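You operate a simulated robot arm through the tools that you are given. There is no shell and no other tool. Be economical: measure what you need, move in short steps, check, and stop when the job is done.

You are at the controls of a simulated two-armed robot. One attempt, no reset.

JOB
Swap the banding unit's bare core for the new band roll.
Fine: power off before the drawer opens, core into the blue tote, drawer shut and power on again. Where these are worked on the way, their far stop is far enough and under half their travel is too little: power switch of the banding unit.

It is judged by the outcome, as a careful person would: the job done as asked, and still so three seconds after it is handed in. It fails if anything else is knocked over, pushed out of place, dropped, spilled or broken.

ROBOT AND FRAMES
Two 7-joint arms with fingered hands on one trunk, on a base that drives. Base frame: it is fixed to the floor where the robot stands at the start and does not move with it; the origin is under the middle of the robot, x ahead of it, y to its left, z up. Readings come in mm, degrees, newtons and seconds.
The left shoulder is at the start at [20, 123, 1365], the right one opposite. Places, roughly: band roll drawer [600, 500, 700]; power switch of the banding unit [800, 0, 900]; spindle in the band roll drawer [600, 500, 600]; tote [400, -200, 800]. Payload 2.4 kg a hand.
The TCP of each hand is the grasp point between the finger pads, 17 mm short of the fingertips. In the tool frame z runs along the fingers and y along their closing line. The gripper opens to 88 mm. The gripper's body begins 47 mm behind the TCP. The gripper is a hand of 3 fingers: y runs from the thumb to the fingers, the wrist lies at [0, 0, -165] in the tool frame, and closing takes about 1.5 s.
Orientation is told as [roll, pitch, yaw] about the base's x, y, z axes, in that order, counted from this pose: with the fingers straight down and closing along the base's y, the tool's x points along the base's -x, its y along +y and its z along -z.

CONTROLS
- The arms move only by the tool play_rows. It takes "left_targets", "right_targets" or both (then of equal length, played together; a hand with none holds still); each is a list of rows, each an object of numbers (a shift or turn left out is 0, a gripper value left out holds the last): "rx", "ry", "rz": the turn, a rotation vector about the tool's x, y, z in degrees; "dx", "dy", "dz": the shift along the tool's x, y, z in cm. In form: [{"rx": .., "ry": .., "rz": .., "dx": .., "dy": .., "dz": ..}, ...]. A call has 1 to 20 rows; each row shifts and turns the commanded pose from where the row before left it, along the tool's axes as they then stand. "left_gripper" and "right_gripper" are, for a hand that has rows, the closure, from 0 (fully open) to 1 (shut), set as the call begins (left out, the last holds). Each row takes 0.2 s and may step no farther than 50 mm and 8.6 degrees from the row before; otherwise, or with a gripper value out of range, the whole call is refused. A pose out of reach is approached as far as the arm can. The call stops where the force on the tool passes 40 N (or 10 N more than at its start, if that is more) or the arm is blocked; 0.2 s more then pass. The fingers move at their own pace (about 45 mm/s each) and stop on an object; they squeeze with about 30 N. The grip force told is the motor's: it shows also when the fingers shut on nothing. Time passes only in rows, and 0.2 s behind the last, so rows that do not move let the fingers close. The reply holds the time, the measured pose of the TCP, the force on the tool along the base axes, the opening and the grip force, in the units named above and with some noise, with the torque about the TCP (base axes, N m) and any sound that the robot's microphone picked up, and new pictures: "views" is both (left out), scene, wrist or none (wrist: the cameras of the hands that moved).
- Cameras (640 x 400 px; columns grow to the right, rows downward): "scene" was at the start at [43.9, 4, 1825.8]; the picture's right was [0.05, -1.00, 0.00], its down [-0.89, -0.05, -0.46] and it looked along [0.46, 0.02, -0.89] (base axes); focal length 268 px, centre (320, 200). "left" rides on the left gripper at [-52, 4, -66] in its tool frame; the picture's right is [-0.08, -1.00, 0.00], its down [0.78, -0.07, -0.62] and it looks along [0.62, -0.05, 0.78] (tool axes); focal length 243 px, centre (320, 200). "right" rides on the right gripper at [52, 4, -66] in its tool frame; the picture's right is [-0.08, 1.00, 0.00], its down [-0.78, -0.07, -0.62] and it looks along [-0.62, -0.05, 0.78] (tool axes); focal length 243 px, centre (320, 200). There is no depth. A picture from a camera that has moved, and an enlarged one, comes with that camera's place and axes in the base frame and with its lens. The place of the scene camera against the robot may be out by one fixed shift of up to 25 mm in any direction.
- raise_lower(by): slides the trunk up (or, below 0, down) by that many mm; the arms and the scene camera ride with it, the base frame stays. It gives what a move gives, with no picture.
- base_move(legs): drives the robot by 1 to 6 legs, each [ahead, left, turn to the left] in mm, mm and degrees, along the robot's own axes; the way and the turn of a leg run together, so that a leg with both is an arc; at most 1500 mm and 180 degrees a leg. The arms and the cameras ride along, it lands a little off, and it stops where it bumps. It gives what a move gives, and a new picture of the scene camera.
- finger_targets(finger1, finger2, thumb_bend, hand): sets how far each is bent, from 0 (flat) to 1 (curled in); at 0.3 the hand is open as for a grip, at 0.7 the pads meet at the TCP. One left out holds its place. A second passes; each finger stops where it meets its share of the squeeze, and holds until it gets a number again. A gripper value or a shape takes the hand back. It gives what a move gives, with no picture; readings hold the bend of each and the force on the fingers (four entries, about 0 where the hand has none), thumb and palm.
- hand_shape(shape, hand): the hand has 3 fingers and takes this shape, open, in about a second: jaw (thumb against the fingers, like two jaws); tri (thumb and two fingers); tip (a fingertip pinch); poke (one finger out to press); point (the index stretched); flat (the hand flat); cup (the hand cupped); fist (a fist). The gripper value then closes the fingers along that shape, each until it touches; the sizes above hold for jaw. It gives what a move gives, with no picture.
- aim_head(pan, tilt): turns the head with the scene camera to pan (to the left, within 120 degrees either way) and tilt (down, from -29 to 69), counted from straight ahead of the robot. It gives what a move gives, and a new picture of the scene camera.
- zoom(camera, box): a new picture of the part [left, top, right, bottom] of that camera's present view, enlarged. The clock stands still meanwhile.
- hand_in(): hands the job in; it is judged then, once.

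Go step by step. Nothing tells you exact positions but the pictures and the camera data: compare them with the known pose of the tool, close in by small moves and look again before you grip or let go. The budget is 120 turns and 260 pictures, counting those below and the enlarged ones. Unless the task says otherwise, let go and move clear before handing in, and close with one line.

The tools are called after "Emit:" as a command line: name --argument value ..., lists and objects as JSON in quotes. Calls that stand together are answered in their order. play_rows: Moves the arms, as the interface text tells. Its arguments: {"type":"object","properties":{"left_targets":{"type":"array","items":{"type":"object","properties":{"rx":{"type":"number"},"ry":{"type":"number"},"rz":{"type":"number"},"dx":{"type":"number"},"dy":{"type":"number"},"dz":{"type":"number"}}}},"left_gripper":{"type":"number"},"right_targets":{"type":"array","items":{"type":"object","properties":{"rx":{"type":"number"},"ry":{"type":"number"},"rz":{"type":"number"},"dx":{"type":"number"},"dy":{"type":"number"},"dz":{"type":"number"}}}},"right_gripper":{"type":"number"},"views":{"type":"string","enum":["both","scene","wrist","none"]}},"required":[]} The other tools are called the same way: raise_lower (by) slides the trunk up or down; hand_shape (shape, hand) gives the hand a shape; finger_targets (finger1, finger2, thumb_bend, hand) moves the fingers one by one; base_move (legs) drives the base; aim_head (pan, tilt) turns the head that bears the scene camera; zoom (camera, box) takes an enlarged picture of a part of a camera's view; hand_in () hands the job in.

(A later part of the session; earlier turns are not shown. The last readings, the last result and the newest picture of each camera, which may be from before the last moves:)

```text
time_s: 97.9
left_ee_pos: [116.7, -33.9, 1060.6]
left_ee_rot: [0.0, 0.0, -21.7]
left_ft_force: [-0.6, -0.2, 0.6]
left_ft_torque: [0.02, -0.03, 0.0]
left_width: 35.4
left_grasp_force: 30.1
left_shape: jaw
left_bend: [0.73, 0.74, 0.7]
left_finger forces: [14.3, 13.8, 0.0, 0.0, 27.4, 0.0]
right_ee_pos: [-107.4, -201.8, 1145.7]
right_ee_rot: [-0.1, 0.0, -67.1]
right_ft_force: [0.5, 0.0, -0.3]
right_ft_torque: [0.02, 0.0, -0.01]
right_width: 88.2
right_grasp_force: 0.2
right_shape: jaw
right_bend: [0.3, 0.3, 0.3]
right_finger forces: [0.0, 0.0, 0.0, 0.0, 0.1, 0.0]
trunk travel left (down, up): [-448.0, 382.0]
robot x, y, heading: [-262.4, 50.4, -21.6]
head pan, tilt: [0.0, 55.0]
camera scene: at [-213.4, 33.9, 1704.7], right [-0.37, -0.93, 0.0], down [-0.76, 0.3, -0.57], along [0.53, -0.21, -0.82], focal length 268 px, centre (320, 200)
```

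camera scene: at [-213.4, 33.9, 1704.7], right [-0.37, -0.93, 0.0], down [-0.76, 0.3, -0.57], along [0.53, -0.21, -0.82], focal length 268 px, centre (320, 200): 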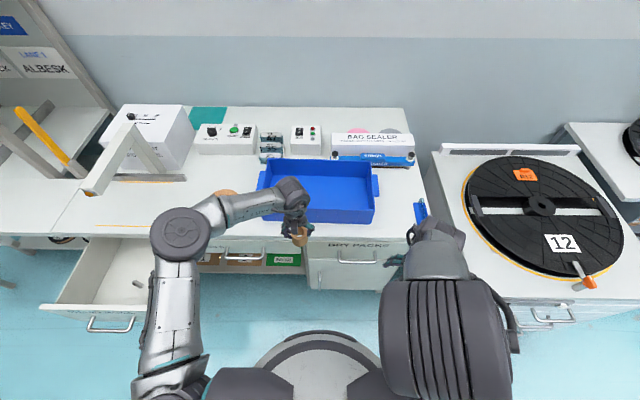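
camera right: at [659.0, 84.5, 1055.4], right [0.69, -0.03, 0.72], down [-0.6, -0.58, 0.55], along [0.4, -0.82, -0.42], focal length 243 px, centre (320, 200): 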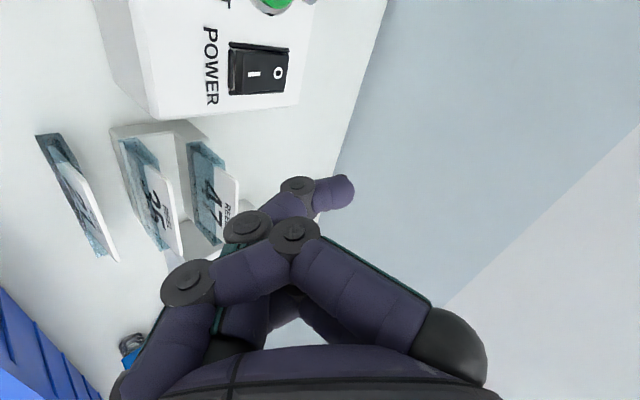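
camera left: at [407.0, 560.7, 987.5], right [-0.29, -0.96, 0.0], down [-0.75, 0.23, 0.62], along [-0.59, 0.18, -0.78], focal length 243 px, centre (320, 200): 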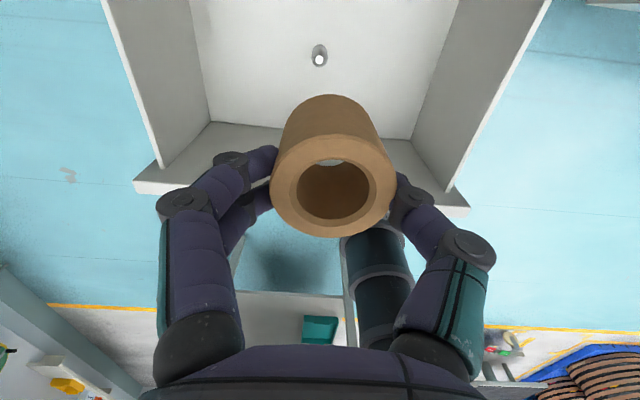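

The tote spans n≈244–508, so its middle is about 250 mm ahead of the hand. I'll drive forward 245 mm (back to the starting row) with the core high above it.

Emit:
base_move --legs '[[245, 0, 0]]'

Emit:
play_rows --left_targets '[{}]' --views "wrist"

```text
time_s: 99.7
left_ee_pos: [346.1, -123.1, 1059.5]
left_ee_rot: [-0.1, 0.1, -21.5]
left_ft_force: [0.0, -0.5, -0.3]
left_ft_torque: [0.01, -0.01, -0.01]
left_width: 35.1
left_grasp_force: 30.6
left_shape: jaw
left_bend: [0.73, 0.74, 0.7]
left_finger forces: [14.3, 13.8, 0.0, 0.1, 27.5, 0.0]
right_ee_pos: [122.0, -290.9, 1145.4]
right_ee_rot: [0.0, 0.2, -66.9]
right_ft_force: [0.8, 0.5, -0.7]
right_ft_torque: [-0.03, 0.02, 0.02]
right_width: 87.9
right_grasp_force: 0.0
right_shape: jaw
right_bend: [0.3, 0.3, 0.3]
right_finger forces: [0.0, 0.0, 0.0, 0.1, 0.0, 0.0]
trunk travel left (down, up): [-448.0, 382.0]
robot x, y, heading: [-34.9, -37.1, -21.8]
head pan, tilt: [0.0, 55.0]
camera scene: at [16.0, -57.0, 1704.6], right [-0.37, -0.93, 0.0], down [-0.76, 0.3, -0.57], along [0.53, -0.21, -0.82], focal length 268 px, centre (320, 200)
```

scene: 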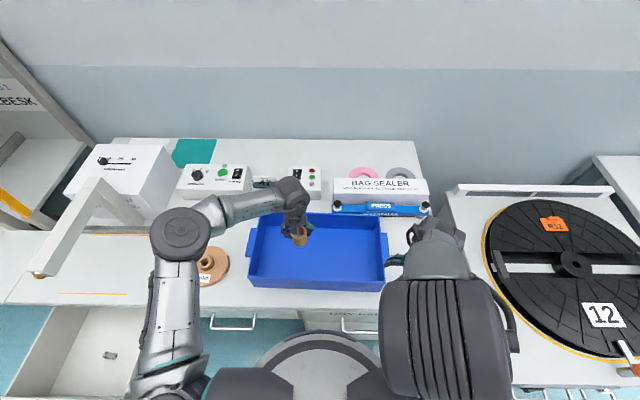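

```text
time_s: 100.1
left_ee_pos: [344.5, -123.2, 1060.9]
left_ee_rot: [-0.1, 0.0, -21.6]
left_ft_force: [-0.2, 0.0, 0.8]
left_ft_torque: [0.01, 0.0, -0.01]
left_width: 35.6
left_grasp_force: 30.5
left_shape: jaw
left_bend: [0.73, 0.74, 0.7]
left_finger forces: [14.2, 13.7, 0.1, 0.0, 27.4, 0.0]
right_ee_pos: [121.2, -292.0, 1144.2]
right_ee_rot: [0.0, 0.0, -67.0]
right_ft_force: [0.2, 0.1, 0.5]
right_ft_torque: [0.01, 0.02, 0.02]
right_width: 88.1
right_grasp_force: 0.0
right_shape: jaw
right_bend: [0.3, 0.3, 0.3]
right_finger forces: [0.1, 0.0, 0.0, 0.1, 0.0, 0.0]
trunk travel left (down, up): [-448.0, 382.0]
robot x, y, heading: [-31.8, -37.4, -21.7]
head pan, tilt: [0.0, 55.0]
camera left: at [395.8, -138.8, 1127.0], right [-0.29, -0.96, 0.0], down [-0.75, 0.22, 0.62], along [-0.6, 0.18, -0.78], focal length 243 px, centre (320, 200)
```

left: 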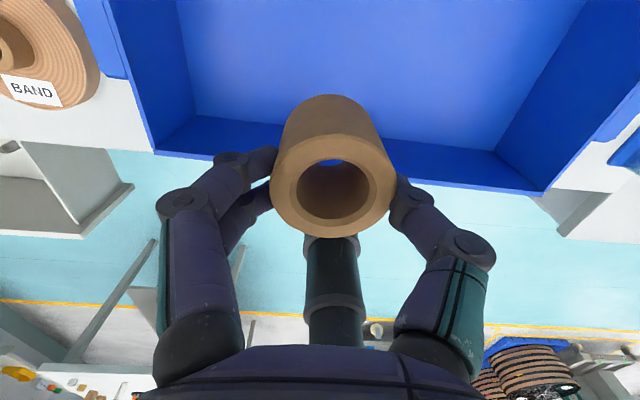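

The core is over the tote floor. Lowering it in.

Emit:
play_rows --left_targets '[{"dz": 4}, {"dz": 4}, {"dz": 4}, {"dz": 2}]' --views "both"

```text
time_s: 101.1
left_ee_pos: [344.6, -122.7, 917.4]
left_ee_rot: [0.0, 0.0, -21.5]
left_ft_force: [-0.1, -0.3, -0.7]
left_ft_torque: [0.0, 0.01, 0.0]
left_width: 35.6
left_grasp_force: 30.4
left_shape: jaw
left_bend: [0.74, 0.74, 0.7]
left_finger forces: [14.3, 13.8, 0.0, 0.1, 27.4, 0.0]
right_ee_pos: [120.1, -291.3, 1145.2]
right_ee_rot: [0.0, -0.1, -66.8]
right_ft_force: [0.8, -0.1, 0.2]
right_ft_torque: [0.06, 0.0, -0.02]
right_width: 87.8
right_grasp_force: 0.1
right_shape: jaw
right_bend: [0.3, 0.3, 0.3]
right_finger forces: [0.1, 0.0, 0.0, 0.1, 0.0, 0.0]
trunk travel left (down, up): [-448.0, 382.0]
robot x, y, heading: [-30.6, -38.1, -21.5]
head pan, tilt: [0.0, 55.0]
camera scene: at [14.6, -56.4, 1704.6], right [-0.37, -0.93, 0.0], down [-0.76, 0.3, -0.57], along [0.53, -0.21, -0.82], focal length 268 px, centre (320, 200)
camera left: at [394.9, -138.2, 984.2], right [-0.29, -0.96, 0.0], down [-0.75, 0.23, 0.62], along [-0.59, 0.18, -0.78], focal length 243 px, centre (320, 200)
```

scene: 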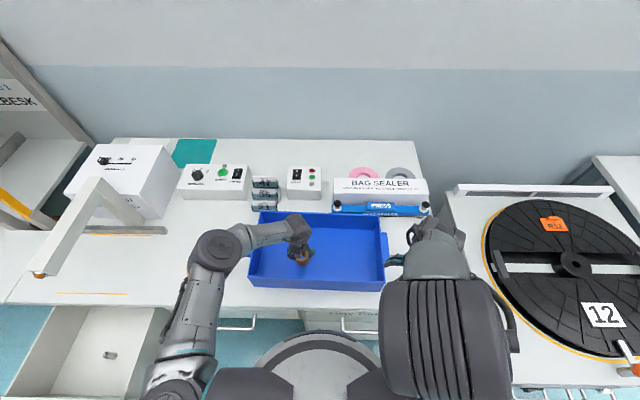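
left: 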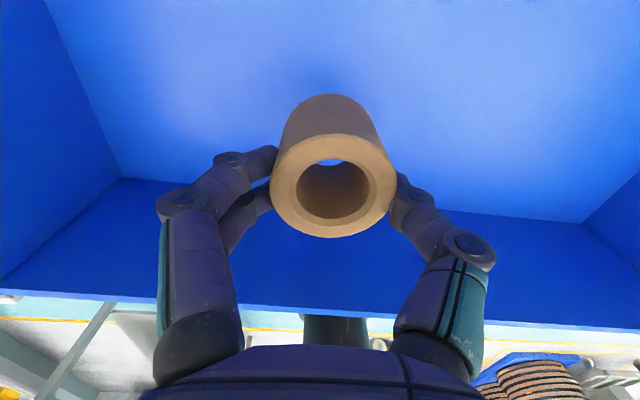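

Emit:
play_rows --left_targets '[{"dz": 0.8}, {"dz": 0.8}, {"dz": 0.5}]' --views "wrist"

```text
time_s: 101.9
left_ee_pos: [346.0, -123.0, 898.9]
left_ee_rot: [-0.1, 0.1, -21.4]
left_ft_force: [0.2, 0.0, 0.6]
left_ft_torque: [0.02, 0.03, -0.01]
left_width: 35.3
left_grasp_force: 30.4
left_shape: jaw
left_bend: [0.74, 0.74, 0.7]
left_finger forces: [14.2, 13.7, 0.1, 0.0, 27.4, 0.0]
right_ee_pos: [121.0, -291.2, 1145.5]
right_ee_rot: [0.0, 0.0, -66.9]
right_ft_force: [0.6, 0.6, 0.5]
right_ft_torque: [0.04, -0.01, -0.04]
right_width: 87.9
right_grasp_force: 0.1
right_shape: jaw
right_bend: [0.3, 0.3, 0.3]
right_finger forces: [0.1, 0.1, 0.1, 0.1, 0.0, 0.1]
trunk travel left (down, up): [-448.0, 382.0]
robot x, y, heading: [-33.6, -37.3, -21.8]
head pan, tilt: [0.0, 55.0]
camera left: at [396.0, -138.4, 965.2], right [-0.29, -0.96, 0.0], down [-0.75, 0.23, 0.62], along [-0.6, 0.18, -0.78], focal length 243 px, centre (320, 200)
```

left: 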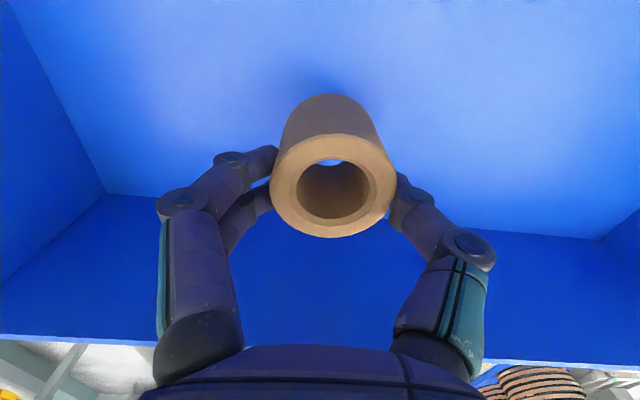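

The core is not down yet; still creeping lower until it touches.

Emit:
play_rows --left_targets '[{"dz": 0.7}, {"dz": 0.6}, {"dz": 0.6}, {"dz": 0.5}]' --views "wrist"

```text
time_s: 102.9
left_ee_pos: [345.3, -123.8, 875.7]
left_ee_rot: [0.0, -0.1, -21.6]
left_ft_force: [-0.1, 0.2, -0.4]
left_ft_torque: [0.0, 0.02, -0.04]
left_width: 35.6
left_grasp_force: 30.3
left_shape: jaw
left_bend: [0.74, 0.74, 0.7]
left_finger forces: [14.3, 13.7, 0.0, 0.0, 27.5, 0.1]
right_ee_pos: [120.6, -290.9, 1144.0]
right_ee_rot: [0.1, 0.0, -67.0]
right_ft_force: [-1.2, 0.4, 0.1]
right_ft_torque: [0.0, -0.01, -0.04]
right_width: 87.8
right_grasp_force: 0.1
right_shape: jaw
right_bend: [0.3, 0.3, 0.3]
right_finger forces: [0.1, 0.0, 0.0, 0.0, 0.0, 0.0]
trunk travel left (down, up): [-448.0, 382.0]
robot x, y, heading: [-38.3, -35.0, -21.4]
head pan, tilt: [0.0, 55.0]
camera left: at [395.5, -138.4, 942.1], right [-0.29, -0.96, 0.0], down [-0.75, 0.23, 0.62], along [-0.59, 0.18, -0.78], focal length 243 px, centre (320, 200)
```

left: 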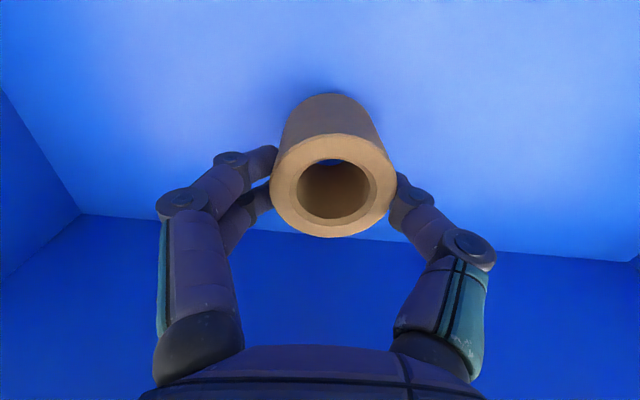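

Emit:
play_rows --left_targets '[{"dz": 0.5}, {"dz": 0.4}, {"dz": 0.4}, {"dz": 0.4}]' --views "wrist"

```text
time_s: 103.9
left_ee_pos: [344.7, -123.2, 865.2]
left_ee_rot: [-0.2, -0.6, -21.4]
left_ft_force: [-5.0, 5.4, 31.3]
left_ft_torque: [-0.04, 0.11, -0.03]
left_width: 36.8
left_grasp_force: 30.4
left_shape: jaw
left_bend: [0.75, 0.76, 0.72]
left_finger forces: [17.4, 18.1, 0.0, 0.0, 31.4, 0.0]
right_ee_pos: [119.2, -289.7, 1146.3]
right_ee_rot: [0.1, -0.2, -66.9]
right_ft_force: [-0.2, 0.0, 0.3]
right_ft_torque: [0.0, -0.04, 0.02]
right_width: 87.9
right_grasp_force: 0.1
right_shape: jaw
right_bend: [0.3, 0.3, 0.3]
right_finger forces: [0.0, 0.0, 0.0, 0.0, 0.0, 0.1]
trunk travel left (down, up): [-448.0, 382.0]
robot x, y, heading: [-35.2, -38.5, -21.4]
head pan, tilt: [0.0, 55.0]
stopped in row 4 (left hand): the force on the tool passed its limit (the readings are from after the stop); the commanded pose is now the measured one
camera left: at [395.2, -138.1, 932.3], right [-0.28, -0.96, 0.0], down [-0.76, 0.23, 0.61], along [-0.59, 0.17, -0.79], focal length 243 px, centre (320, 200)
```

left: 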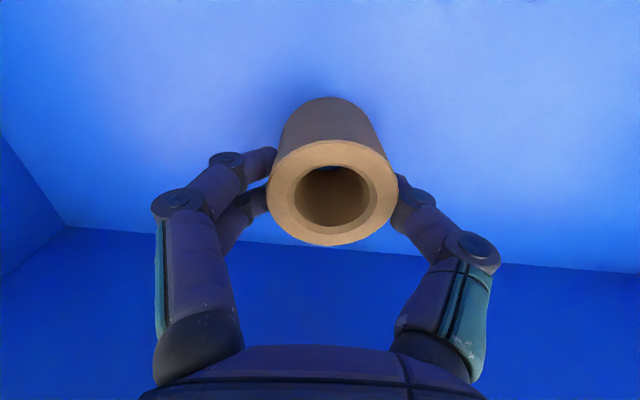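

The core is on the tote floor. Easing the load, opening and lifting away.

Emit:
play_rows --left_targets '[{"dz": -0.3}, {}]' --views "none"

Emit:
play_rows --left_targets '[{}, {}, {}, {}, {}, {}]' --left_gripper 0 --views "wrist"

Emit:
play_rows --left_targets '[{"dz": -2}, {"dz": -4}, {"dz": -4.5}, {"dz": -4.5}]' --views "both"

```text
time_s: 104.5
left_ee_pos: [344.9, -122.7, 866.1]
left_ee_rot: [-0.1, -0.3, -21.4]
left_ft_force: [-3.0, 5.2, 19.1]
left_ft_torque: [-0.01, 0.05, -0.03]
left_width: 36.8
left_grasp_force: 29.6
left_shape: jaw
left_bend: [0.75, 0.75, 0.72]
left_finger forces: [17.0, 17.4, 0.0, 0.0, 30.2, 0.0]
right_ee_pos: [119.4, -289.9, 1145.0]
right_ee_rot: [0.0, -0.1, -66.9]
right_ft_force: [-0.6, 0.1, 0.0]
right_ft_torque: [0.01, 0.01, 0.02]
right_width: 88.0
right_grasp_force: 0.0
right_shape: jaw
right_bend: [0.3, 0.3, 0.3]
right_finger forces: [0.0, 0.0, 0.1, 0.1, 0.0, 0.0]
trunk travel left (down, up): [-448.0, 382.0]
robot x, y, heading: [-35.0, -38.2, -21.4]
head pan, tilt: [0.0, 55.0]
```

```text
time_s: 105.9
left_ee_pos: [345.5, -124.4, 866.6]
left_ee_rot: [-0.1, -0.2, -21.5]
left_ft_force: [0.3, -0.3, -0.3]
left_ft_torque: [0.03, 0.01, 0.01]
left_width: 88.1
left_grasp_force: 0.0
left_shape: jaw
left_bend: [0.3, 0.3, 0.3]
left_finger forces: [0.0, 0.0, 0.1, 0.0, 0.0, 0.1]
right_ee_pos: [120.8, -292.0, 1144.7]
right_ee_rot: [0.0, 0.0, -66.9]
right_ft_force: [0.2, 0.7, -0.2]
right_ft_torque: [-0.02, -0.02, 0.01]
right_width: 87.8
right_grasp_force: 0.0
right_shape: jaw
right_bend: [0.3, 0.3, 0.3]
right_finger forces: [0.1, 0.0, 0.1, 0.0, 0.1, 0.0]
trunk travel left (down, up): [-448.0, 382.0]
robot x, y, heading: [-35.7, -35.7, -21.9]
head pan, tilt: [0.0, 55.0]
camera left: at [396.3, -139.2, 932.5], right [-0.29, -0.96, 0.0], down [-0.75, 0.23, 0.62], along [-0.59, 0.17, -0.79], focal length 243 px, centre (320, 200)
```

left: 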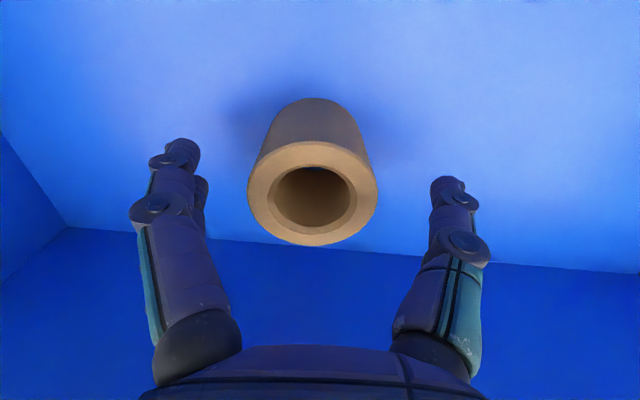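

```text
time_s: 106.9
left_ee_pos: [344.7, -122.9, 1017.7]
left_ee_rot: [-0.1, -0.3, -21.5]
left_ft_force: [-0.5, -0.1, 0.0]
left_ft_torque: [0.0, 0.03, -0.01]
left_width: 88.1
left_grasp_force: 0.0
left_shape: jaw
left_bend: [0.3, 0.3, 0.3]
left_finger forces: [0.0, 0.0, 0.1, 0.0, 0.0, 0.0]
right_ee_pos: [121.0, -291.3, 1145.6]
right_ee_rot: [0.0, 0.0, -66.8]
right_ft_force: [-0.7, -0.8, 0.3]
right_ft_torque: [-0.03, 0.03, 0.0]
right_width: 87.8
right_grasp_force: 0.0
right_shape: jaw
right_bend: [0.3, 0.3, 0.3]
right_finger forces: [0.0, 0.0, 0.0, 0.0, 0.0, 0.0]
trunk travel left (down, up): [-448.0, 382.0]
robot x, y, heading: [-34.8, -35.2, -21.3]
head pan, tilt: [0.0, 55.0]
camera scene: at [14.3, -56.3, 1704.6], right [-0.37, -0.93, 0.0], down [-0.76, 0.3, -0.57], along [0.53, -0.21, -0.82], focal length 268 px, centre (320, 200)
camera left: at [395.7, -137.7, 1084.3], right [-0.29, -0.96, 0.0], down [-0.75, 0.23, 0.62], along [-0.59, 0.17, -0.79], focal length 243 px, centre (320, 200)
```

scene: 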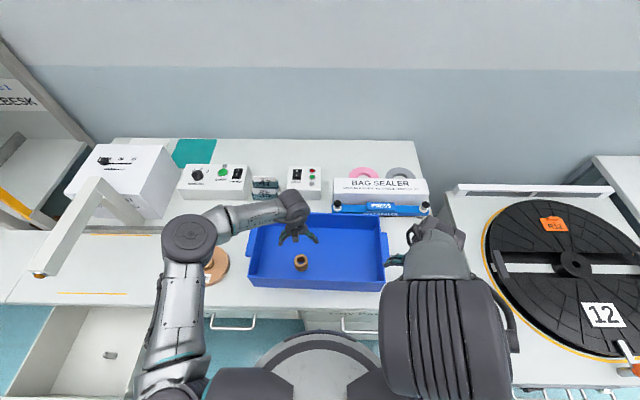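
left: 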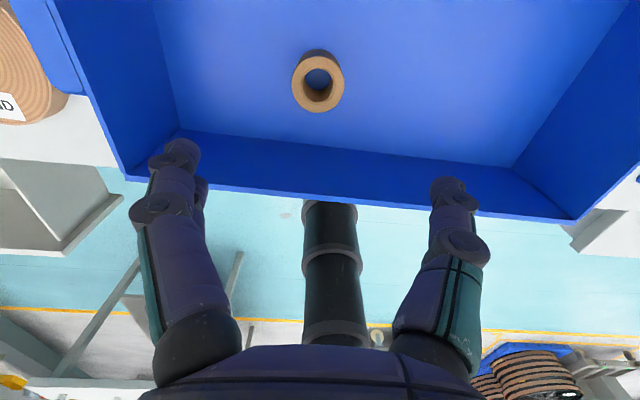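

The core stands in the tote. Now driving left so the left hand comes over the new roll.

Emit:
base_move --legs '[[0, 300, 0]]'

Emit:
play_rows --left_targets '[{}]' --views "wrist"

```text
time_s: 108.9
left_ee_pos: [453.9, 149.6, 1017.5]
left_ee_rot: [-0.2, -0.3, -21.5]
left_ft_force: [0.3, -1.0, 0.4]
left_ft_torque: [0.0, 0.03, 0.01]
left_width: 88.0
left_grasp_force: 0.0
left_shape: jaw
left_bend: [0.3, 0.3, 0.3]
left_finger forces: [0.0, 0.0, 0.0, 0.0, 0.1, 0.1]
right_ee_pos: [228.1, -17.9, 1145.5]
right_ee_rot: [0.0, 0.0, -67.0]
right_ft_force: [-0.2, -0.9, -0.3]
right_ft_torque: [0.01, -0.02, 0.0]
right_width: 87.8
right_grasp_force: 0.0
right_shape: jaw
right_bend: [0.3, 0.3, 0.3]
right_finger forces: [0.1, 0.0, 0.0, 0.0, 0.0, 0.0]
trunk travel left (down, up): [-448.0, 382.0]
robot x, y, heading: [73.6, 236.2, -21.5]
head pan, tilt: [0.0, 55.0]
camera scene: at [122.4, 217.0, 1704.6], right [-0.37, -0.93, 0.0], down [-0.76, 0.3, -0.57], along [0.53, -0.21, -0.82], focal length 268 px, centre (320, 200)
```

scene: 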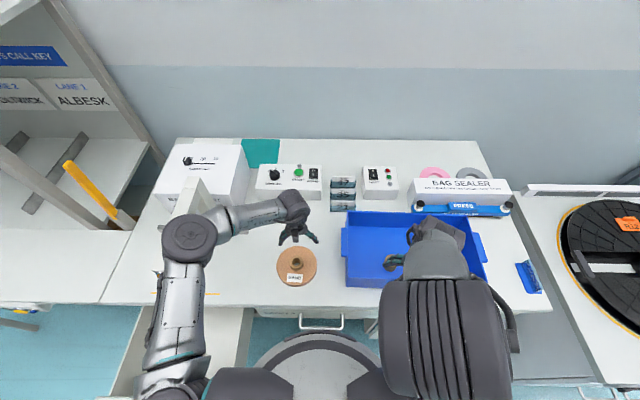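

```text
time_s: 109.3
left_ee_pos: [452.3, 148.7, 1018.5]
left_ee_rot: [-0.2, -0.4, -21.4]
left_ft_force: [0.6, 0.3, -0.6]
left_ft_torque: [0.02, -0.02, 0.01]
left_width: 87.9
left_grasp_force: 0.1
left_shape: jaw
left_bend: [0.3, 0.3, 0.3]
left_finger forces: [0.1, 0.0, 0.0, 0.1, 0.0, 0.0]
right_ee_pos: [227.5, -18.5, 1145.1]
right_ee_rot: [0.0, 0.0, -66.9]
right_ft_force: [-0.4, 0.5, -0.8]
right_ft_torque: [-0.01, 0.0, 0.0]
right_width: 87.9
right_grasp_force: 0.1
right_shape: jaw
right_bend: [0.3, 0.3, 0.3]
right_finger forces: [0.0, 0.1, 0.1, 0.0, 0.0, 0.0]
trunk travel left (down, up): [-448.0, 382.0]
robot x, y, heading: [72.6, 234.4, -21.4]
head pan, tilt: [0.0, 55.0]
camera left: at [503.4, 134.3, 1083.7], right [-0.29, -0.96, 0.0], down [-0.75, 0.23, 0.62], along [-0.59, 0.17, -0.79], focal length 243 px, centre (320, 200)
```

left: 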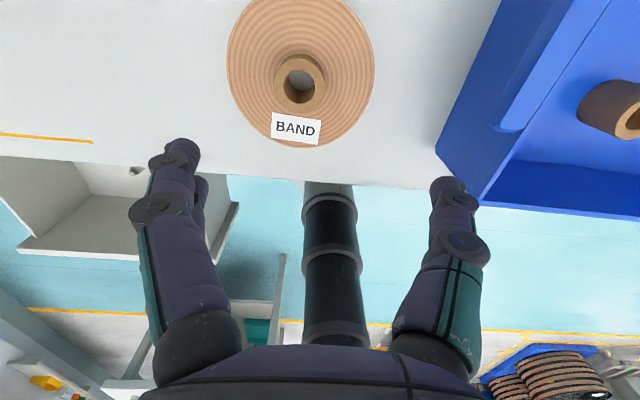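

The hub is about (464, 161) and the hand is 16 mm off. Aligning and descending part way.

Emit:
play_rows --left_targets '[{"dx": -0.6, "dy": 1.6, "dz": 3}, {"dz": 4}, {"dz": 4}]' --views "wrist"

```text
time_s: 110.1
left_ee_pos: [466.2, 161.8, 906.9]
left_ee_rot: [0.0, -0.3, -21.4]
left_ft_force: [0.2, 0.5, -0.1]
left_ft_torque: [-0.01, -0.01, 0.0]
left_width: 87.8
left_grasp_force: 0.0
left_shape: jaw
left_bend: [0.3, 0.3, 0.3]
left_finger forces: [0.0, 0.0, 0.1, 0.0, 0.0, 0.1]
right_ee_pos: [228.3, -18.1, 1145.6]
right_ee_rot: [0.1, 0.0, -66.9]
right_ft_force: [-0.5, -0.8, 0.0]
right_ft_torque: [-0.02, 0.0, -0.01]
right_width: 87.9
right_grasp_force: 0.1
right_shape: jaw
right_bend: [0.3, 0.3, 0.3]
right_finger forces: [0.1, 0.0, 0.0, 0.0, 0.1, 0.1]
trunk travel left (down, up): [-448.0, 382.0]
robot x, y, heading: [70.5, 234.3, -21.5]
head pan, tilt: [0.0, 55.0]
camera left: at [516.4, 146.4, 973.6], right [-0.29, -0.96, 0.0], down [-0.75, 0.23, 0.62], along [-0.59, 0.17, -0.79], focal length 243 px, centre (320, 200)
```

left: 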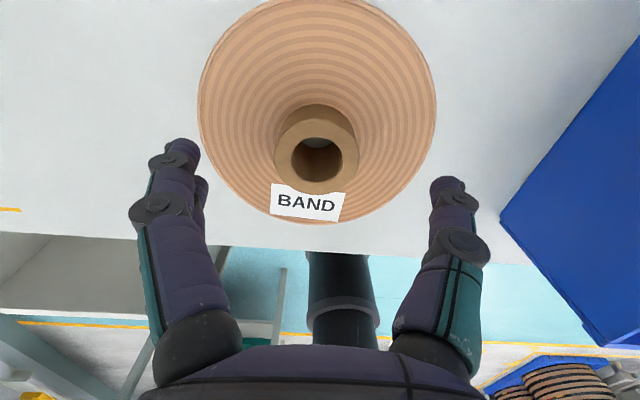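

Hub centred between the fingers. Down 43 mm, then closing.

Emit:
play_rows --left_targets '[{"dz": 1.5}, {"dz": 1.5}, {"dz": 1.3}]' --views "wrist"

```text
time_s: 110.9
left_ee_pos: [465.7, 161.9, 864.7]
left_ee_rot: [-0.1, -0.1, -21.4]
left_ft_force: [0.0, 0.2, 0.5]
left_ft_torque: [0.0, 0.0, 0.0]
left_width: 88.0
left_grasp_force: 0.1
left_shape: jaw
left_bend: [0.3, 0.3, 0.3]
left_finger forces: [0.0, 0.0, 0.0, 0.0, 0.0, 0.0]
right_ee_pos: [228.1, -19.0, 1145.1]
right_ee_rot: [0.0, 0.0, -66.9]
right_ft_force: [0.0, 0.2, -0.3]
right_ft_torque: [-0.01, -0.03, -0.01]
right_width: 87.8
right_grasp_force: 0.1
right_shape: jaw
right_bend: [0.3, 0.3, 0.3]
right_finger forces: [0.1, 0.0, 0.1, 0.0, 0.0, 0.0]
trunk travel left (down, up): [-448.0, 382.0]
robot x, y, heading: [74.8, 237.7, -21.6]
head pan, tilt: [0.0, 55.0]
camera left: at [516.3, 146.6, 930.8], right [-0.29, -0.96, 0.0], down [-0.75, 0.23, 0.62], along [-0.59, 0.18, -0.79], focal length 243 px, centre (320, 200)
```

left: 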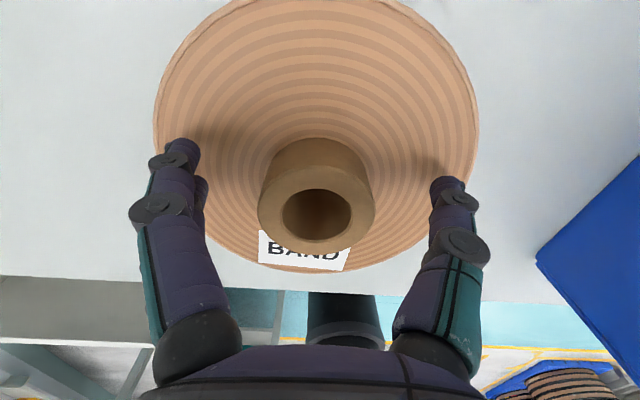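

Going 5 mm deeper, then closing on the hub.

Emit:
play_rows --left_targets '[{"dz": 0.5}]' --views "none"

Emit:
play_rows --left_targets '[{}, {}, {}, {}, {}, {}, {}]' --left_gripper 1 --views "wrist"

Emit:
play_rows --left_targets '[{"dz": -0.5}, {"dz": -1.5}, {"dz": -3}]' --views "wrist"

```text
time_s: 111.3
left_ee_pos: [466.4, 161.6, 858.8]
left_ee_rot: [-0.2, -0.3, -21.5]
left_ft_force: [-0.2, -0.6, -0.2]
left_ft_torque: [0.03, -0.02, -0.02]
left_width: 87.7
left_grasp_force: 0.1
left_shape: jaw
left_bend: [0.3, 0.3, 0.3]
left_finger forces: [0.1, 0.0, 0.0, 0.1, 0.0, 0.0]
right_ee_pos: [227.8, -17.8, 1144.2]
right_ee_rot: [0.0, 0.0, -67.0]
right_ft_force: [0.4, -0.3, -0.4]
right_ft_torque: [0.01, 0.02, 0.03]
right_width: 87.9
right_grasp_force: 0.1
right_shape: jaw
right_bend: [0.3, 0.3, 0.3]
right_finger forces: [0.0, 0.0, 0.0, 0.1, 0.0, 0.1]
trunk travel left (down, up): [-448.0, 382.0]
robot x, y, heading: [73.5, 233.0, -21.6]
head pan, tilt: [0.0, 55.0]
```

```text
time_s: 112.9
left_ee_pos: [465.4, 161.7, 858.7]
left_ee_rot: [0.0, -0.2, -21.6]
left_ft_force: [1.0, -0.6, 3.7]
left_ft_torque: [0.02, -0.02, 0.03]
left_width: 32.0
left_grasp_force: 30.5
left_shape: jaw
left_bend: [0.74, 0.73, 0.7]
left_finger forces: [13.9, 15.5, 0.0, 0.1, 27.1, 0.1]
right_ee_pos: [227.7, -19.7, 1144.7]
right_ee_rot: [0.1, 0.1, -66.9]
right_ft_force: [0.8, 0.3, 0.5]
right_ft_torque: [0.0, 0.05, 0.01]
right_width: 87.9
right_grasp_force: 0.0
right_shape: jaw
right_bend: [0.3, 0.3, 0.3]
right_finger forces: [0.0, 0.1, 0.0, 0.0, 0.0, 0.0]
trunk travel left (down, up): [-448.0, 382.0]
robot x, y, heading: [75.3, 232.3, -21.5]
head pan, tilt: [0.0, 55.0]
camera left: at [515.5, 146.4, 926.0], right [-0.29, -0.96, 0.0], down [-0.75, 0.23, 0.62], along [-0.59, 0.17, -0.79], focal length 243 px, centre (320, 200)
```

left: 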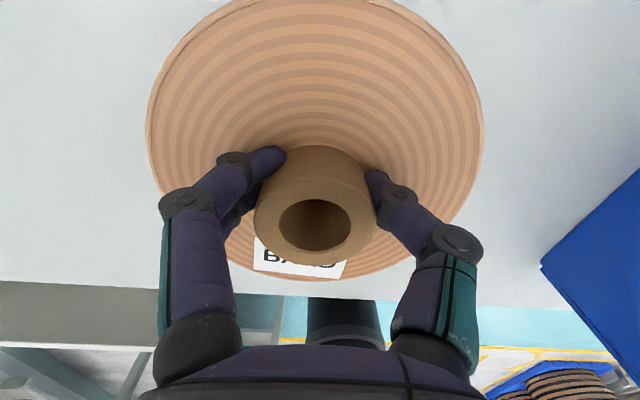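

```text
time_s: 113.7
left_ee_pos: [464.2, 160.5, 909.5]
left_ee_rot: [-0.2, -0.2, -21.5]
left_ft_force: [0.4, 0.4, -2.6]
left_ft_torque: [-0.02, -0.01, 0.01]
left_width: 31.1
left_grasp_force: 30.0
left_shape: jaw
left_bend: [0.74, 0.73, 0.7]
left_finger forces: [13.1, 14.3, 0.0, 0.0, 24.6, 0.0]
right_ee_pos: [228.4, -19.4, 1145.7]
right_ee_rot: [-0.1, -0.1, -66.8]
right_ft_force: [0.2, -0.7, 0.3]
right_ft_torque: [0.0, -0.01, -0.01]
right_width: 87.8
right_grasp_force: 0.1
right_shape: jaw
right_bend: [0.3, 0.3, 0.3]
right_finger forces: [0.0, 0.0, 0.0, 0.1, 0.1, 0.0]
trunk travel left (down, up): [-448.0, 382.0]
robot x, y, heading: [76.4, 232.7, -21.5]
head pan, tilt: [0.0, 55.0]
camera left: at [514.1, 145.3, 975.9], right [-0.29, -0.96, 0.0], down [-0.75, 0.23, 0.62], along [-0.59, 0.18, -0.79], focal length 243 px, centre (320, 200)
```

left: 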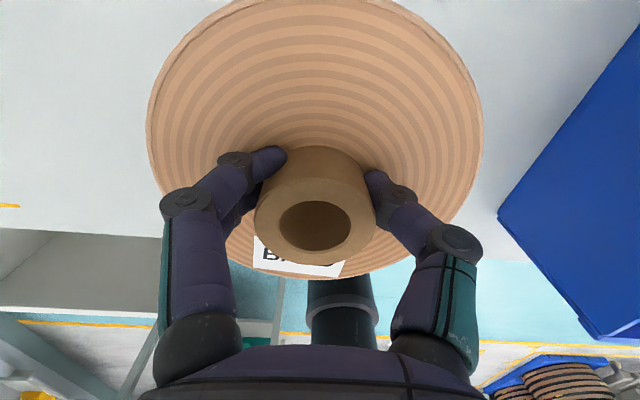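

The roll is lifted. By solving several wrist views together I put the spindle at n≈118.5, l≈670 (tip z≈658) and the hub's offset in the grip at about 4 mm. Carrying the roll back and left to the drawer.

Emit:
play_rows --left_targets '[{"dz": -3}, {"dz": -3}]' --views "none"

Emit:
base_move --legs '[[-250, 0, 0], [0, 264, 0]]'

Emit:
play_rows --left_targets '[{"dy": 2.7}, {"dy": 2.7}, {"dy": 2.6}, {}]' --views "both"

```text
time_s: 114.3
left_ee_pos: [464.4, 160.3, 969.6]
left_ee_rot: [-0.1, -0.1, -21.6]
left_ft_force: [0.4, 0.6, -1.9]
left_ft_torque: [-0.01, -0.03, -0.02]
left_width: 30.7
left_grasp_force: 30.1
left_shape: jaw
left_bend: [0.74, 0.73, 0.7]
left_finger forces: [11.5, 13.7, 0.1, 0.0, 24.5, 0.0]
right_ee_pos: [228.3, -18.1, 1144.9]
right_ee_rot: [0.0, 0.0, -66.8]
right_ft_force: [-0.3, 0.5, 0.1]
right_ft_torque: [-0.01, -0.02, 0.01]
right_width: 87.6
right_grasp_force: 0.0
right_shape: jaw
right_bend: [0.3, 0.3, 0.3]
right_finger forces: [0.1, 0.0, 0.0, 0.0, 0.0, 0.1]
trunk travel left (down, up): [-448.0, 382.0]
robot x, y, heading: [72.6, 236.1, -21.4]
head pan, tilt: [0.0, 55.0]
```

```text
time_s: 117.6
left_ee_pos: [334.5, 495.6, 968.9]
left_ee_rot: [-0.2, -0.1, -21.6]
left_ft_force: [0.1, 0.3, -2.9]
left_ft_torque: [-0.02, -0.01, 0.0]
left_width: 30.8
left_grasp_force: 29.8
left_shape: jaw
left_bend: [0.74, 0.73, 0.7]
left_finger forces: [11.7, 13.4, 0.0, 0.0, 24.3, 0.0]
right_ee_pos: [96.2, 317.3, 1145.1]
right_ee_rot: [-0.1, 0.0, -66.9]
right_ft_force: [0.1, -0.5, 0.0]
right_ft_torque: [0.0, -0.03, -0.01]
right_width: 87.6
right_grasp_force: 0.1
right_shape: jaw
right_bend: [0.3, 0.3, 0.3]
right_finger forces: [0.0, 0.0, 0.0, 0.0, 0.1, 0.0]
trunk travel left (down, up): [-448.0, 382.0]
robot x, y, heading: [-56.6, 570.7, -21.3]
head pan, tilt: [0.0, 55.0]
camera scene: at [-8.5, 553.6, 1704.6], right [-0.37, -0.93, 0.0], down [-0.76, 0.3, -0.57], along [0.53, -0.21, -0.82], focal length 268 px, centre (320, 200)
```

scene: 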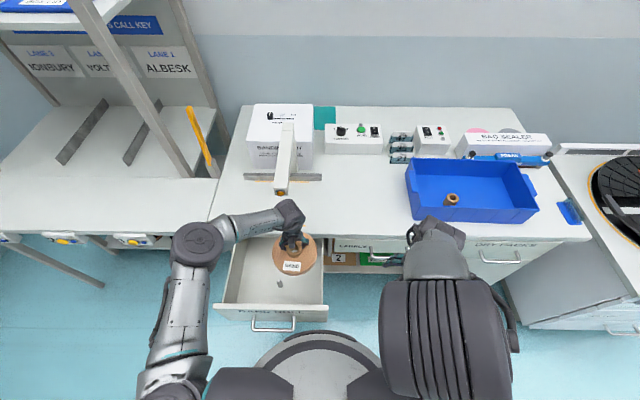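

```text
time_s: 118.6
left_ee_pos: [362.2, 569.0, 969.1]
left_ee_rot: [-0.2, -0.3, -21.6]
left_ft_force: [-0.3, -0.5, -1.9]
left_ft_torque: [-0.06, -0.03, -0.03]
left_width: 30.3
left_grasp_force: 30.0
left_shape: jaw
left_bend: [0.74, 0.73, 0.7]
left_finger forces: [11.8, 13.3, 0.0, 0.0, 24.2, 0.0]
right_ee_pos: [97.0, 318.4, 1144.4]
right_ee_rot: [0.0, 0.0, -67.0]
right_ft_force: [-0.2, 0.3, 0.4]
right_ft_torque: [0.0, 0.01, -0.02]
right_width: 88.0
right_grasp_force: 0.0
right_shape: jaw
right_bend: [0.3, 0.3, 0.3]
right_finger forces: [0.0, 0.0, 0.0, 0.0, 0.0, 0.1]
trunk travel left (down, up): [-448.0, 382.0]
robot x, y, heading: [-57.3, 573.3, -21.7]
head pan, tilt: [0.0, 55.0]
camera scene: at [-9.1, 552.0, 1704.6], right [-0.37, -0.93, 0.0], down [-0.76, 0.3, -0.57], along [0.53, -0.21, -0.82], focal length 268 px, centre (320, 200)
camera left: at [413.1, 553.6, 1036.1], right [-0.29, -0.96, 0.0], down [-0.75, 0.23, 0.62], along [-0.59, 0.18, -0.79], focal length 243 px, centre (320, 200)
```

scene: 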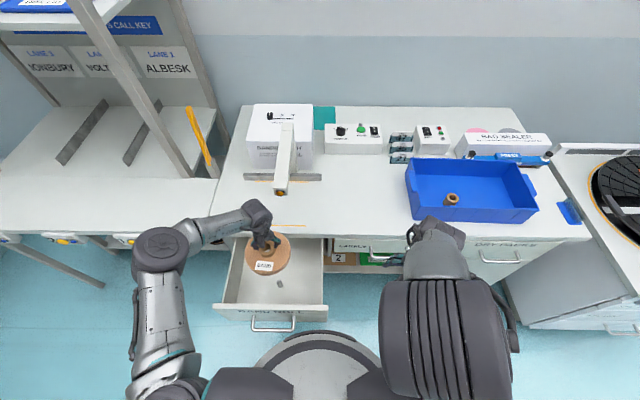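
left: 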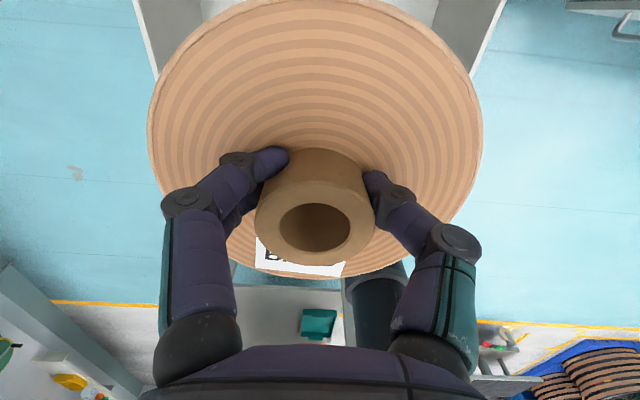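

The spindle agrees in the scene view. Trimming 6 mm left and lowering the trunk.

Emit:
play_rows --left_targets '[{"dy": 0.58}, {}]' --views "none"

Emit:
raise_lower --by -190

Emit:
play_rows --left_targets '[{}]' --views "both"

```text
time_s: 119.2
left_ee_pos: [364.6, 574.5, 969.5]
left_ee_rot: [0.0, -0.3, -21.6]
left_ft_force: [-0.2, 0.6, -1.6]
left_ft_torque: [-0.03, -0.02, -0.01]
left_width: 30.3
left_grasp_force: 30.2
left_shape: jaw
left_bend: [0.74, 0.73, 0.7]
left_finger forces: [11.7, 13.2, 0.0, 0.0, 24.1, 0.0]
right_ee_pos: [96.4, 317.0, 1144.8]
right_ee_rot: [0.0, -0.1, -67.0]
right_ft_force: [-0.5, -0.2, 0.3]
right_ft_torque: [0.02, -0.01, 0.0]
right_width: 88.0
right_grasp_force: 0.0
right_shape: jaw
right_bend: [0.3, 0.3, 0.3]
right_finger forces: [0.0, 0.0, 0.0, 0.0, 0.0, 0.0]
trunk travel left (down, up): [-448.0, 382.0]
robot x, y, heading: [-55.0, 572.1, -21.8]
head pan, tilt: [0.0, 55.0]
```

```text
time_s: 121.2
left_ee_pos: [363.5, 574.7, 779.8]
left_ee_rot: [-0.1, -0.3, -21.6]
left_ft_force: [0.3, 0.1, -2.9]
left_ft_torque: [-0.01, -0.01, 0.05]
left_width: 30.4
left_grasp_force: 30.5
left_shape: jaw
left_bend: [0.74, 0.73, 0.7]
left_finger forces: [11.6, 13.2, 0.0, 0.0, 24.2, 0.0]
right_ee_pos: [96.7, 317.2, 955.7]
right_ee_rot: [0.0, 0.0, -67.0]
right_ft_force: [0.8, 0.3, 0.8]
right_ft_torque: [-0.03, -0.01, 0.02]
right_width: 87.8
right_grasp_force: 0.1
right_shape: jaw
right_bend: [0.3, 0.3, 0.3]
right_finger forces: [0.1, 0.0, 0.0, 0.1, 0.0, 0.0]
trunk travel left (down, up): [-258.0, 572.0]
robot x, y, heading: [-55.3, 572.6, -21.5]
head pan, tilt: [0.0, 55.0]
```

```text
time_s: 121.7
left_ee_pos: [365.7, 574.4, 779.6]
left_ee_rot: [-0.1, -0.3, -21.7]
left_ft_force: [0.6, -0.6, -1.9]
left_ft_torque: [-0.02, -0.03, -0.03]
left_width: 30.7
left_grasp_force: 29.7
left_shape: jaw
left_bend: [0.74, 0.73, 0.7]
left_finger forces: [11.7, 13.2, 0.0, 0.1, 24.0, 0.0]
right_ee_pos: [96.5, 317.5, 955.1]
right_ee_rot: [0.1, 0.0, -67.0]
right_ft_force: [-1.0, -0.7, 0.0]
right_ft_torque: [-0.01, -0.02, -0.04]
right_width: 87.8
right_grasp_force: 0.0
right_shape: jaw
right_bend: [0.3, 0.3, 0.3]
right_finger forces: [0.1, 0.0, 0.0, 0.0, 0.0, 0.1]
trunk travel left (down, up): [-258.0, 572.0]
robot x, y, heading: [-57.0, 570.7, -21.8]
head pan, tilt: [0.0, 55.0]
camera scene: at [-9.0, 552.4, 1514.6], right [-0.37, -0.93, 0.0], down [-0.76, 0.3, -0.57], along [0.53, -0.21, -0.82], focal length 268 px, centre (320, 200)
camera left: at [414.8, 559.4, 845.9], right [-0.29, -0.96, 0.0], down [-0.75, 0.23, 0.62], along [-0.59, 0.18, -0.79], focal length 243 px, centre (320, 200)
```

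scene: 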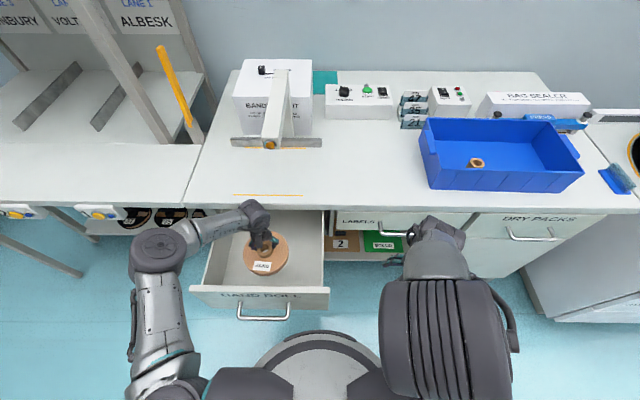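
left: 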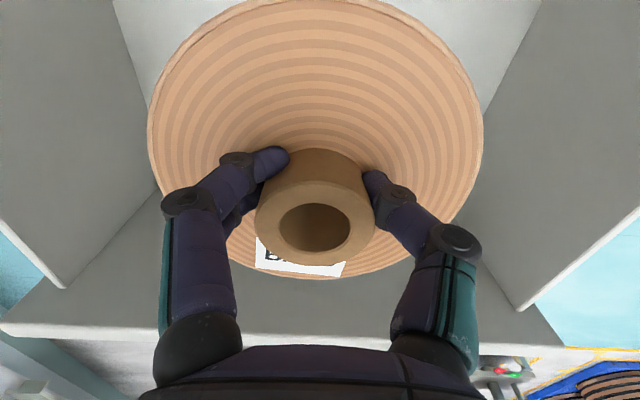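

Aligned at n=122.9, l=669.3. Lowering until just above the spindle tip.

Emit:
play_rows --left_targets '[{"dz": 2.5}, {"dz": 2.5}, {"dz": 1.5}, {}]' --views "wrist"

Emit:
zoom --camera "left" --box '[220, 140, 420, 280]'

```text
time_s: 122.7
left_ee_pos: [364.6, 574.5, 713.7]
left_ee_rot: [-0.1, -0.3, -21.6]
left_ft_force: [-0.3, 0.0, -0.5]
left_ft_torque: [0.01, -0.02, -0.01]
left_width: 9.8
left_grasp_force: 30.3
left_shape: jaw
left_bend: [0.8, 0.79, 0.78]
left_finger forces: [0.0, 0.0, 0.1, 0.1, 0.0, 0.1]
right_ee_pos: [96.4, 317.6, 953.9]
right_ee_rot: [0.1, 0.0, -67.0]
right_ft_force: [-0.7, 0.0, -0.5]
right_ft_torque: [-0.03, 0.0, 0.01]
right_width: 87.8
right_grasp_force: 0.0
right_shape: jaw
right_bend: [0.3, 0.3, 0.3]
right_finger forces: [0.0, 0.0, 0.0, 0.0, 0.0, 0.1]
trunk travel left (down, up): [-258.0, 572.0]
robot x, y, heading: [-59.1, 570.9, -21.7]
head pan, tilt: [0.0, 55.0]
camera left: at [415.8, 559.3, 780.7], right [-0.29, -0.96, 0.0], down [-0.75, 0.23, 0.62], along [-0.59, 0.18, -0.79], focal length 243 px, centre (320, 200)
```

left: 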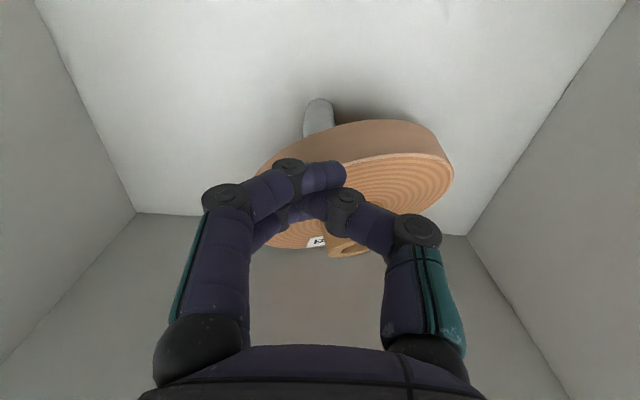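

```text
2.86 times, centred on (320, 210) of left
camera zoom: at [415.8, 559.3, 780.7], right [-0.29, -0.96, 0.0], down [-0.75, 0.23, 0.62], along [-0.59, 0.18, -0.79], focal length 693 px, centre (320, 171)
```

zoom: 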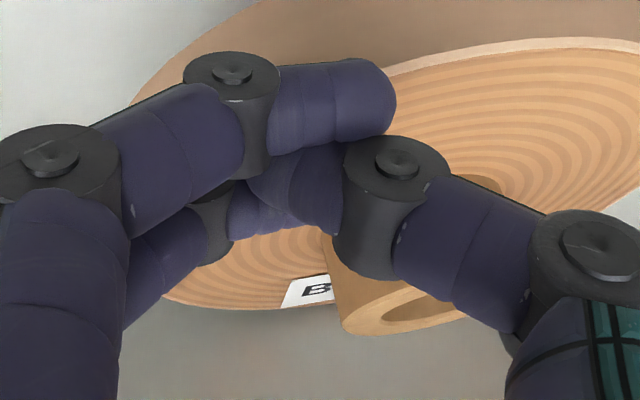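

The roll slipped out of the grip near the spindle and now leans against it inside the drawer. I'll raise the hand carefully and look.

Emit:
play_rows --left_targets '[{"dz": -2}, {"dz": -3}, {"dz": -4}]' --views "wrist"

Emit:
play_rows --left_targets '[{"dx": -3}, {"dx": -3}, {}, {}]' --left_gripper 0 --views "both"

Emit:
zoom --camera "scene" --box '[180, 190, 360, 320]'

```text
time_s: 123.5
left_ee_pos: [363.6, 574.0, 805.4]
left_ee_rot: [-0.1, -0.3, -21.5]
left_ft_force: [-0.9, 0.0, 0.0]
left_ft_torque: [0.01, -0.01, 0.0]
left_width: 10.0
left_grasp_force: 29.7
left_shape: jaw
left_bend: [0.8, 0.79, 0.78]
left_finger forces: [0.1, 0.1, 0.0, 0.0, 0.0, 0.0]
right_ee_pos: [96.6, 317.0, 955.9]
right_ee_rot: [0.0, 0.0, -67.0]
right_ft_force: [0.3, -0.2, -0.5]
right_ft_torque: [-0.01, 0.01, -0.02]
right_width: 88.0
right_grasp_force: 0.1
right_shape: jaw
right_bend: [0.3, 0.3, 0.3]
right_finger forces: [0.0, 0.1, 0.0, 0.0, 0.0, 0.1]
trunk travel left (down, up): [-258.0, 572.0]
robot x, y, heading: [-58.0, 571.0, -21.5]
head pan, tilt: [0.0, 55.0]
camera left: at [414.3, 559.1, 872.6], right [-0.29, -0.96, 0.0], down [-0.75, 0.23, 0.62], along [-0.59, 0.18, -0.79], focal length 243 px, centre (320, 200)
```

left: 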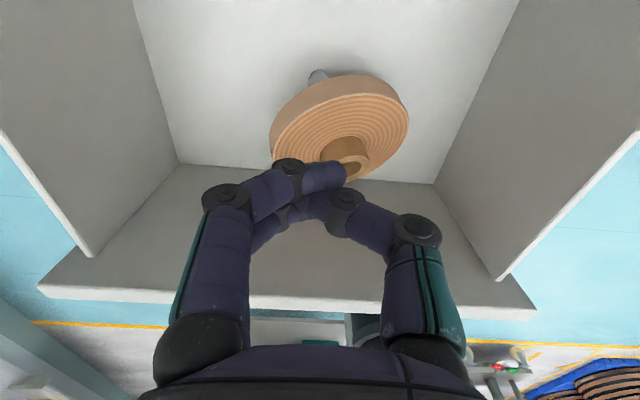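

```text
time_s: 124.5
left_ee_pos: [420.8, 553.9, 805.6]
left_ee_rot: [-0.1, -0.1, -21.7]
left_ft_force: [0.4, 0.1, -0.1]
left_ft_torque: [-0.01, 0.02, 0.03]
left_width: 88.0
left_grasp_force: 0.0
left_shape: jaw
left_bend: [0.3, 0.3, 0.3]
left_finger forces: [0.0, 0.0, 0.1, 0.0, 0.1, 0.0]
right_ee_pos: [96.5, 317.0, 954.7]
right_ee_rot: [0.1, 0.0, -67.1]
right_ft_force: [-1.5, 0.0, 0.1]
right_ft_torque: [0.02, 0.01, -0.01]
right_width: 87.7
right_grasp_force: 0.0
right_shape: jaw
right_bend: [0.3, 0.3, 0.3]
right_finger forces: [0.0, 0.0, 0.0, 0.0, 0.1, 0.0]
trunk travel left (down, up): [-258.0, 572.0]
robot x, y, heading: [-57.4, 574.0, -21.8]
head pan, tilt: [0.0, 55.0]
camera scene: at [-9.2, 552.4, 1514.6], right [-0.37, -0.93, 0.0], down [-0.76, 0.3, -0.57], along [0.53, -0.21, -0.82], focal length 268 px, centre (320, 200)
camera left: at [470.5, 538.4, 872.0], right [-0.29, -0.96, 0.0], down [-0.75, 0.23, 0.62], along [-0.59, 0.18, -0.79], focal length 243 px, centre (320, 200)
```

scene: 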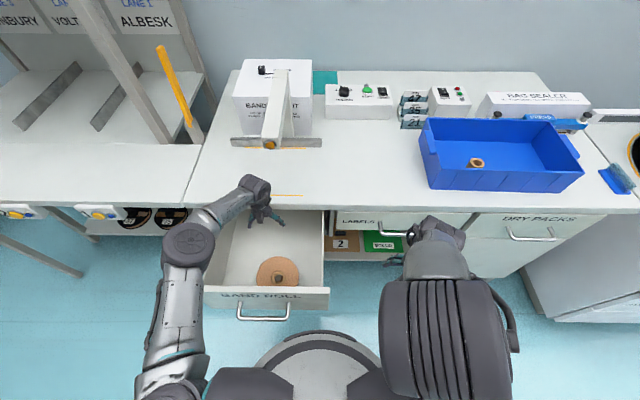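
left: 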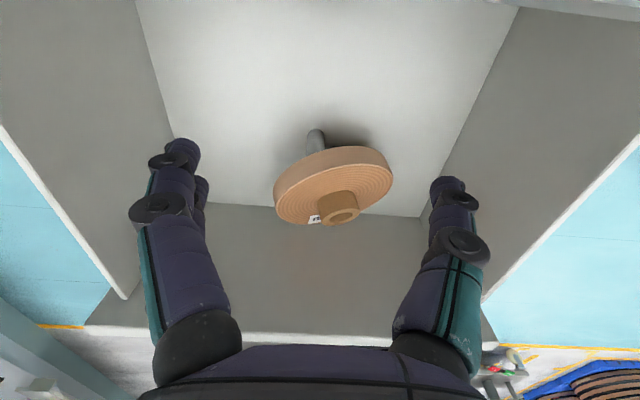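

```text
3.08 times, centred on (270, 255) of scene
camera zoom: at [-9.2, 552.4, 1514.6], right [-0.37, -0.93, 0.0], down [-0.76, 0.3, -0.57], along [0.53, -0.21, -0.82], focal length 825 px, centre (474, 31)
```

zoom: 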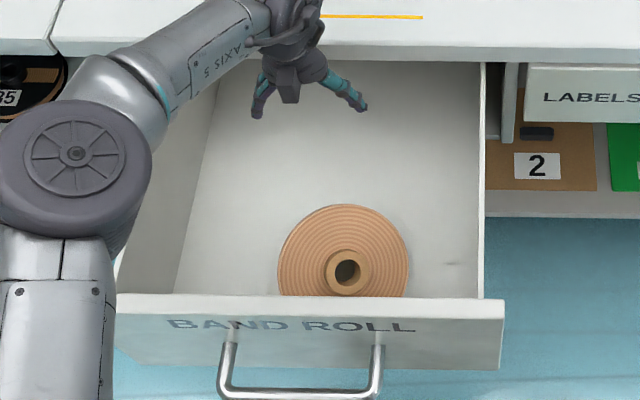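

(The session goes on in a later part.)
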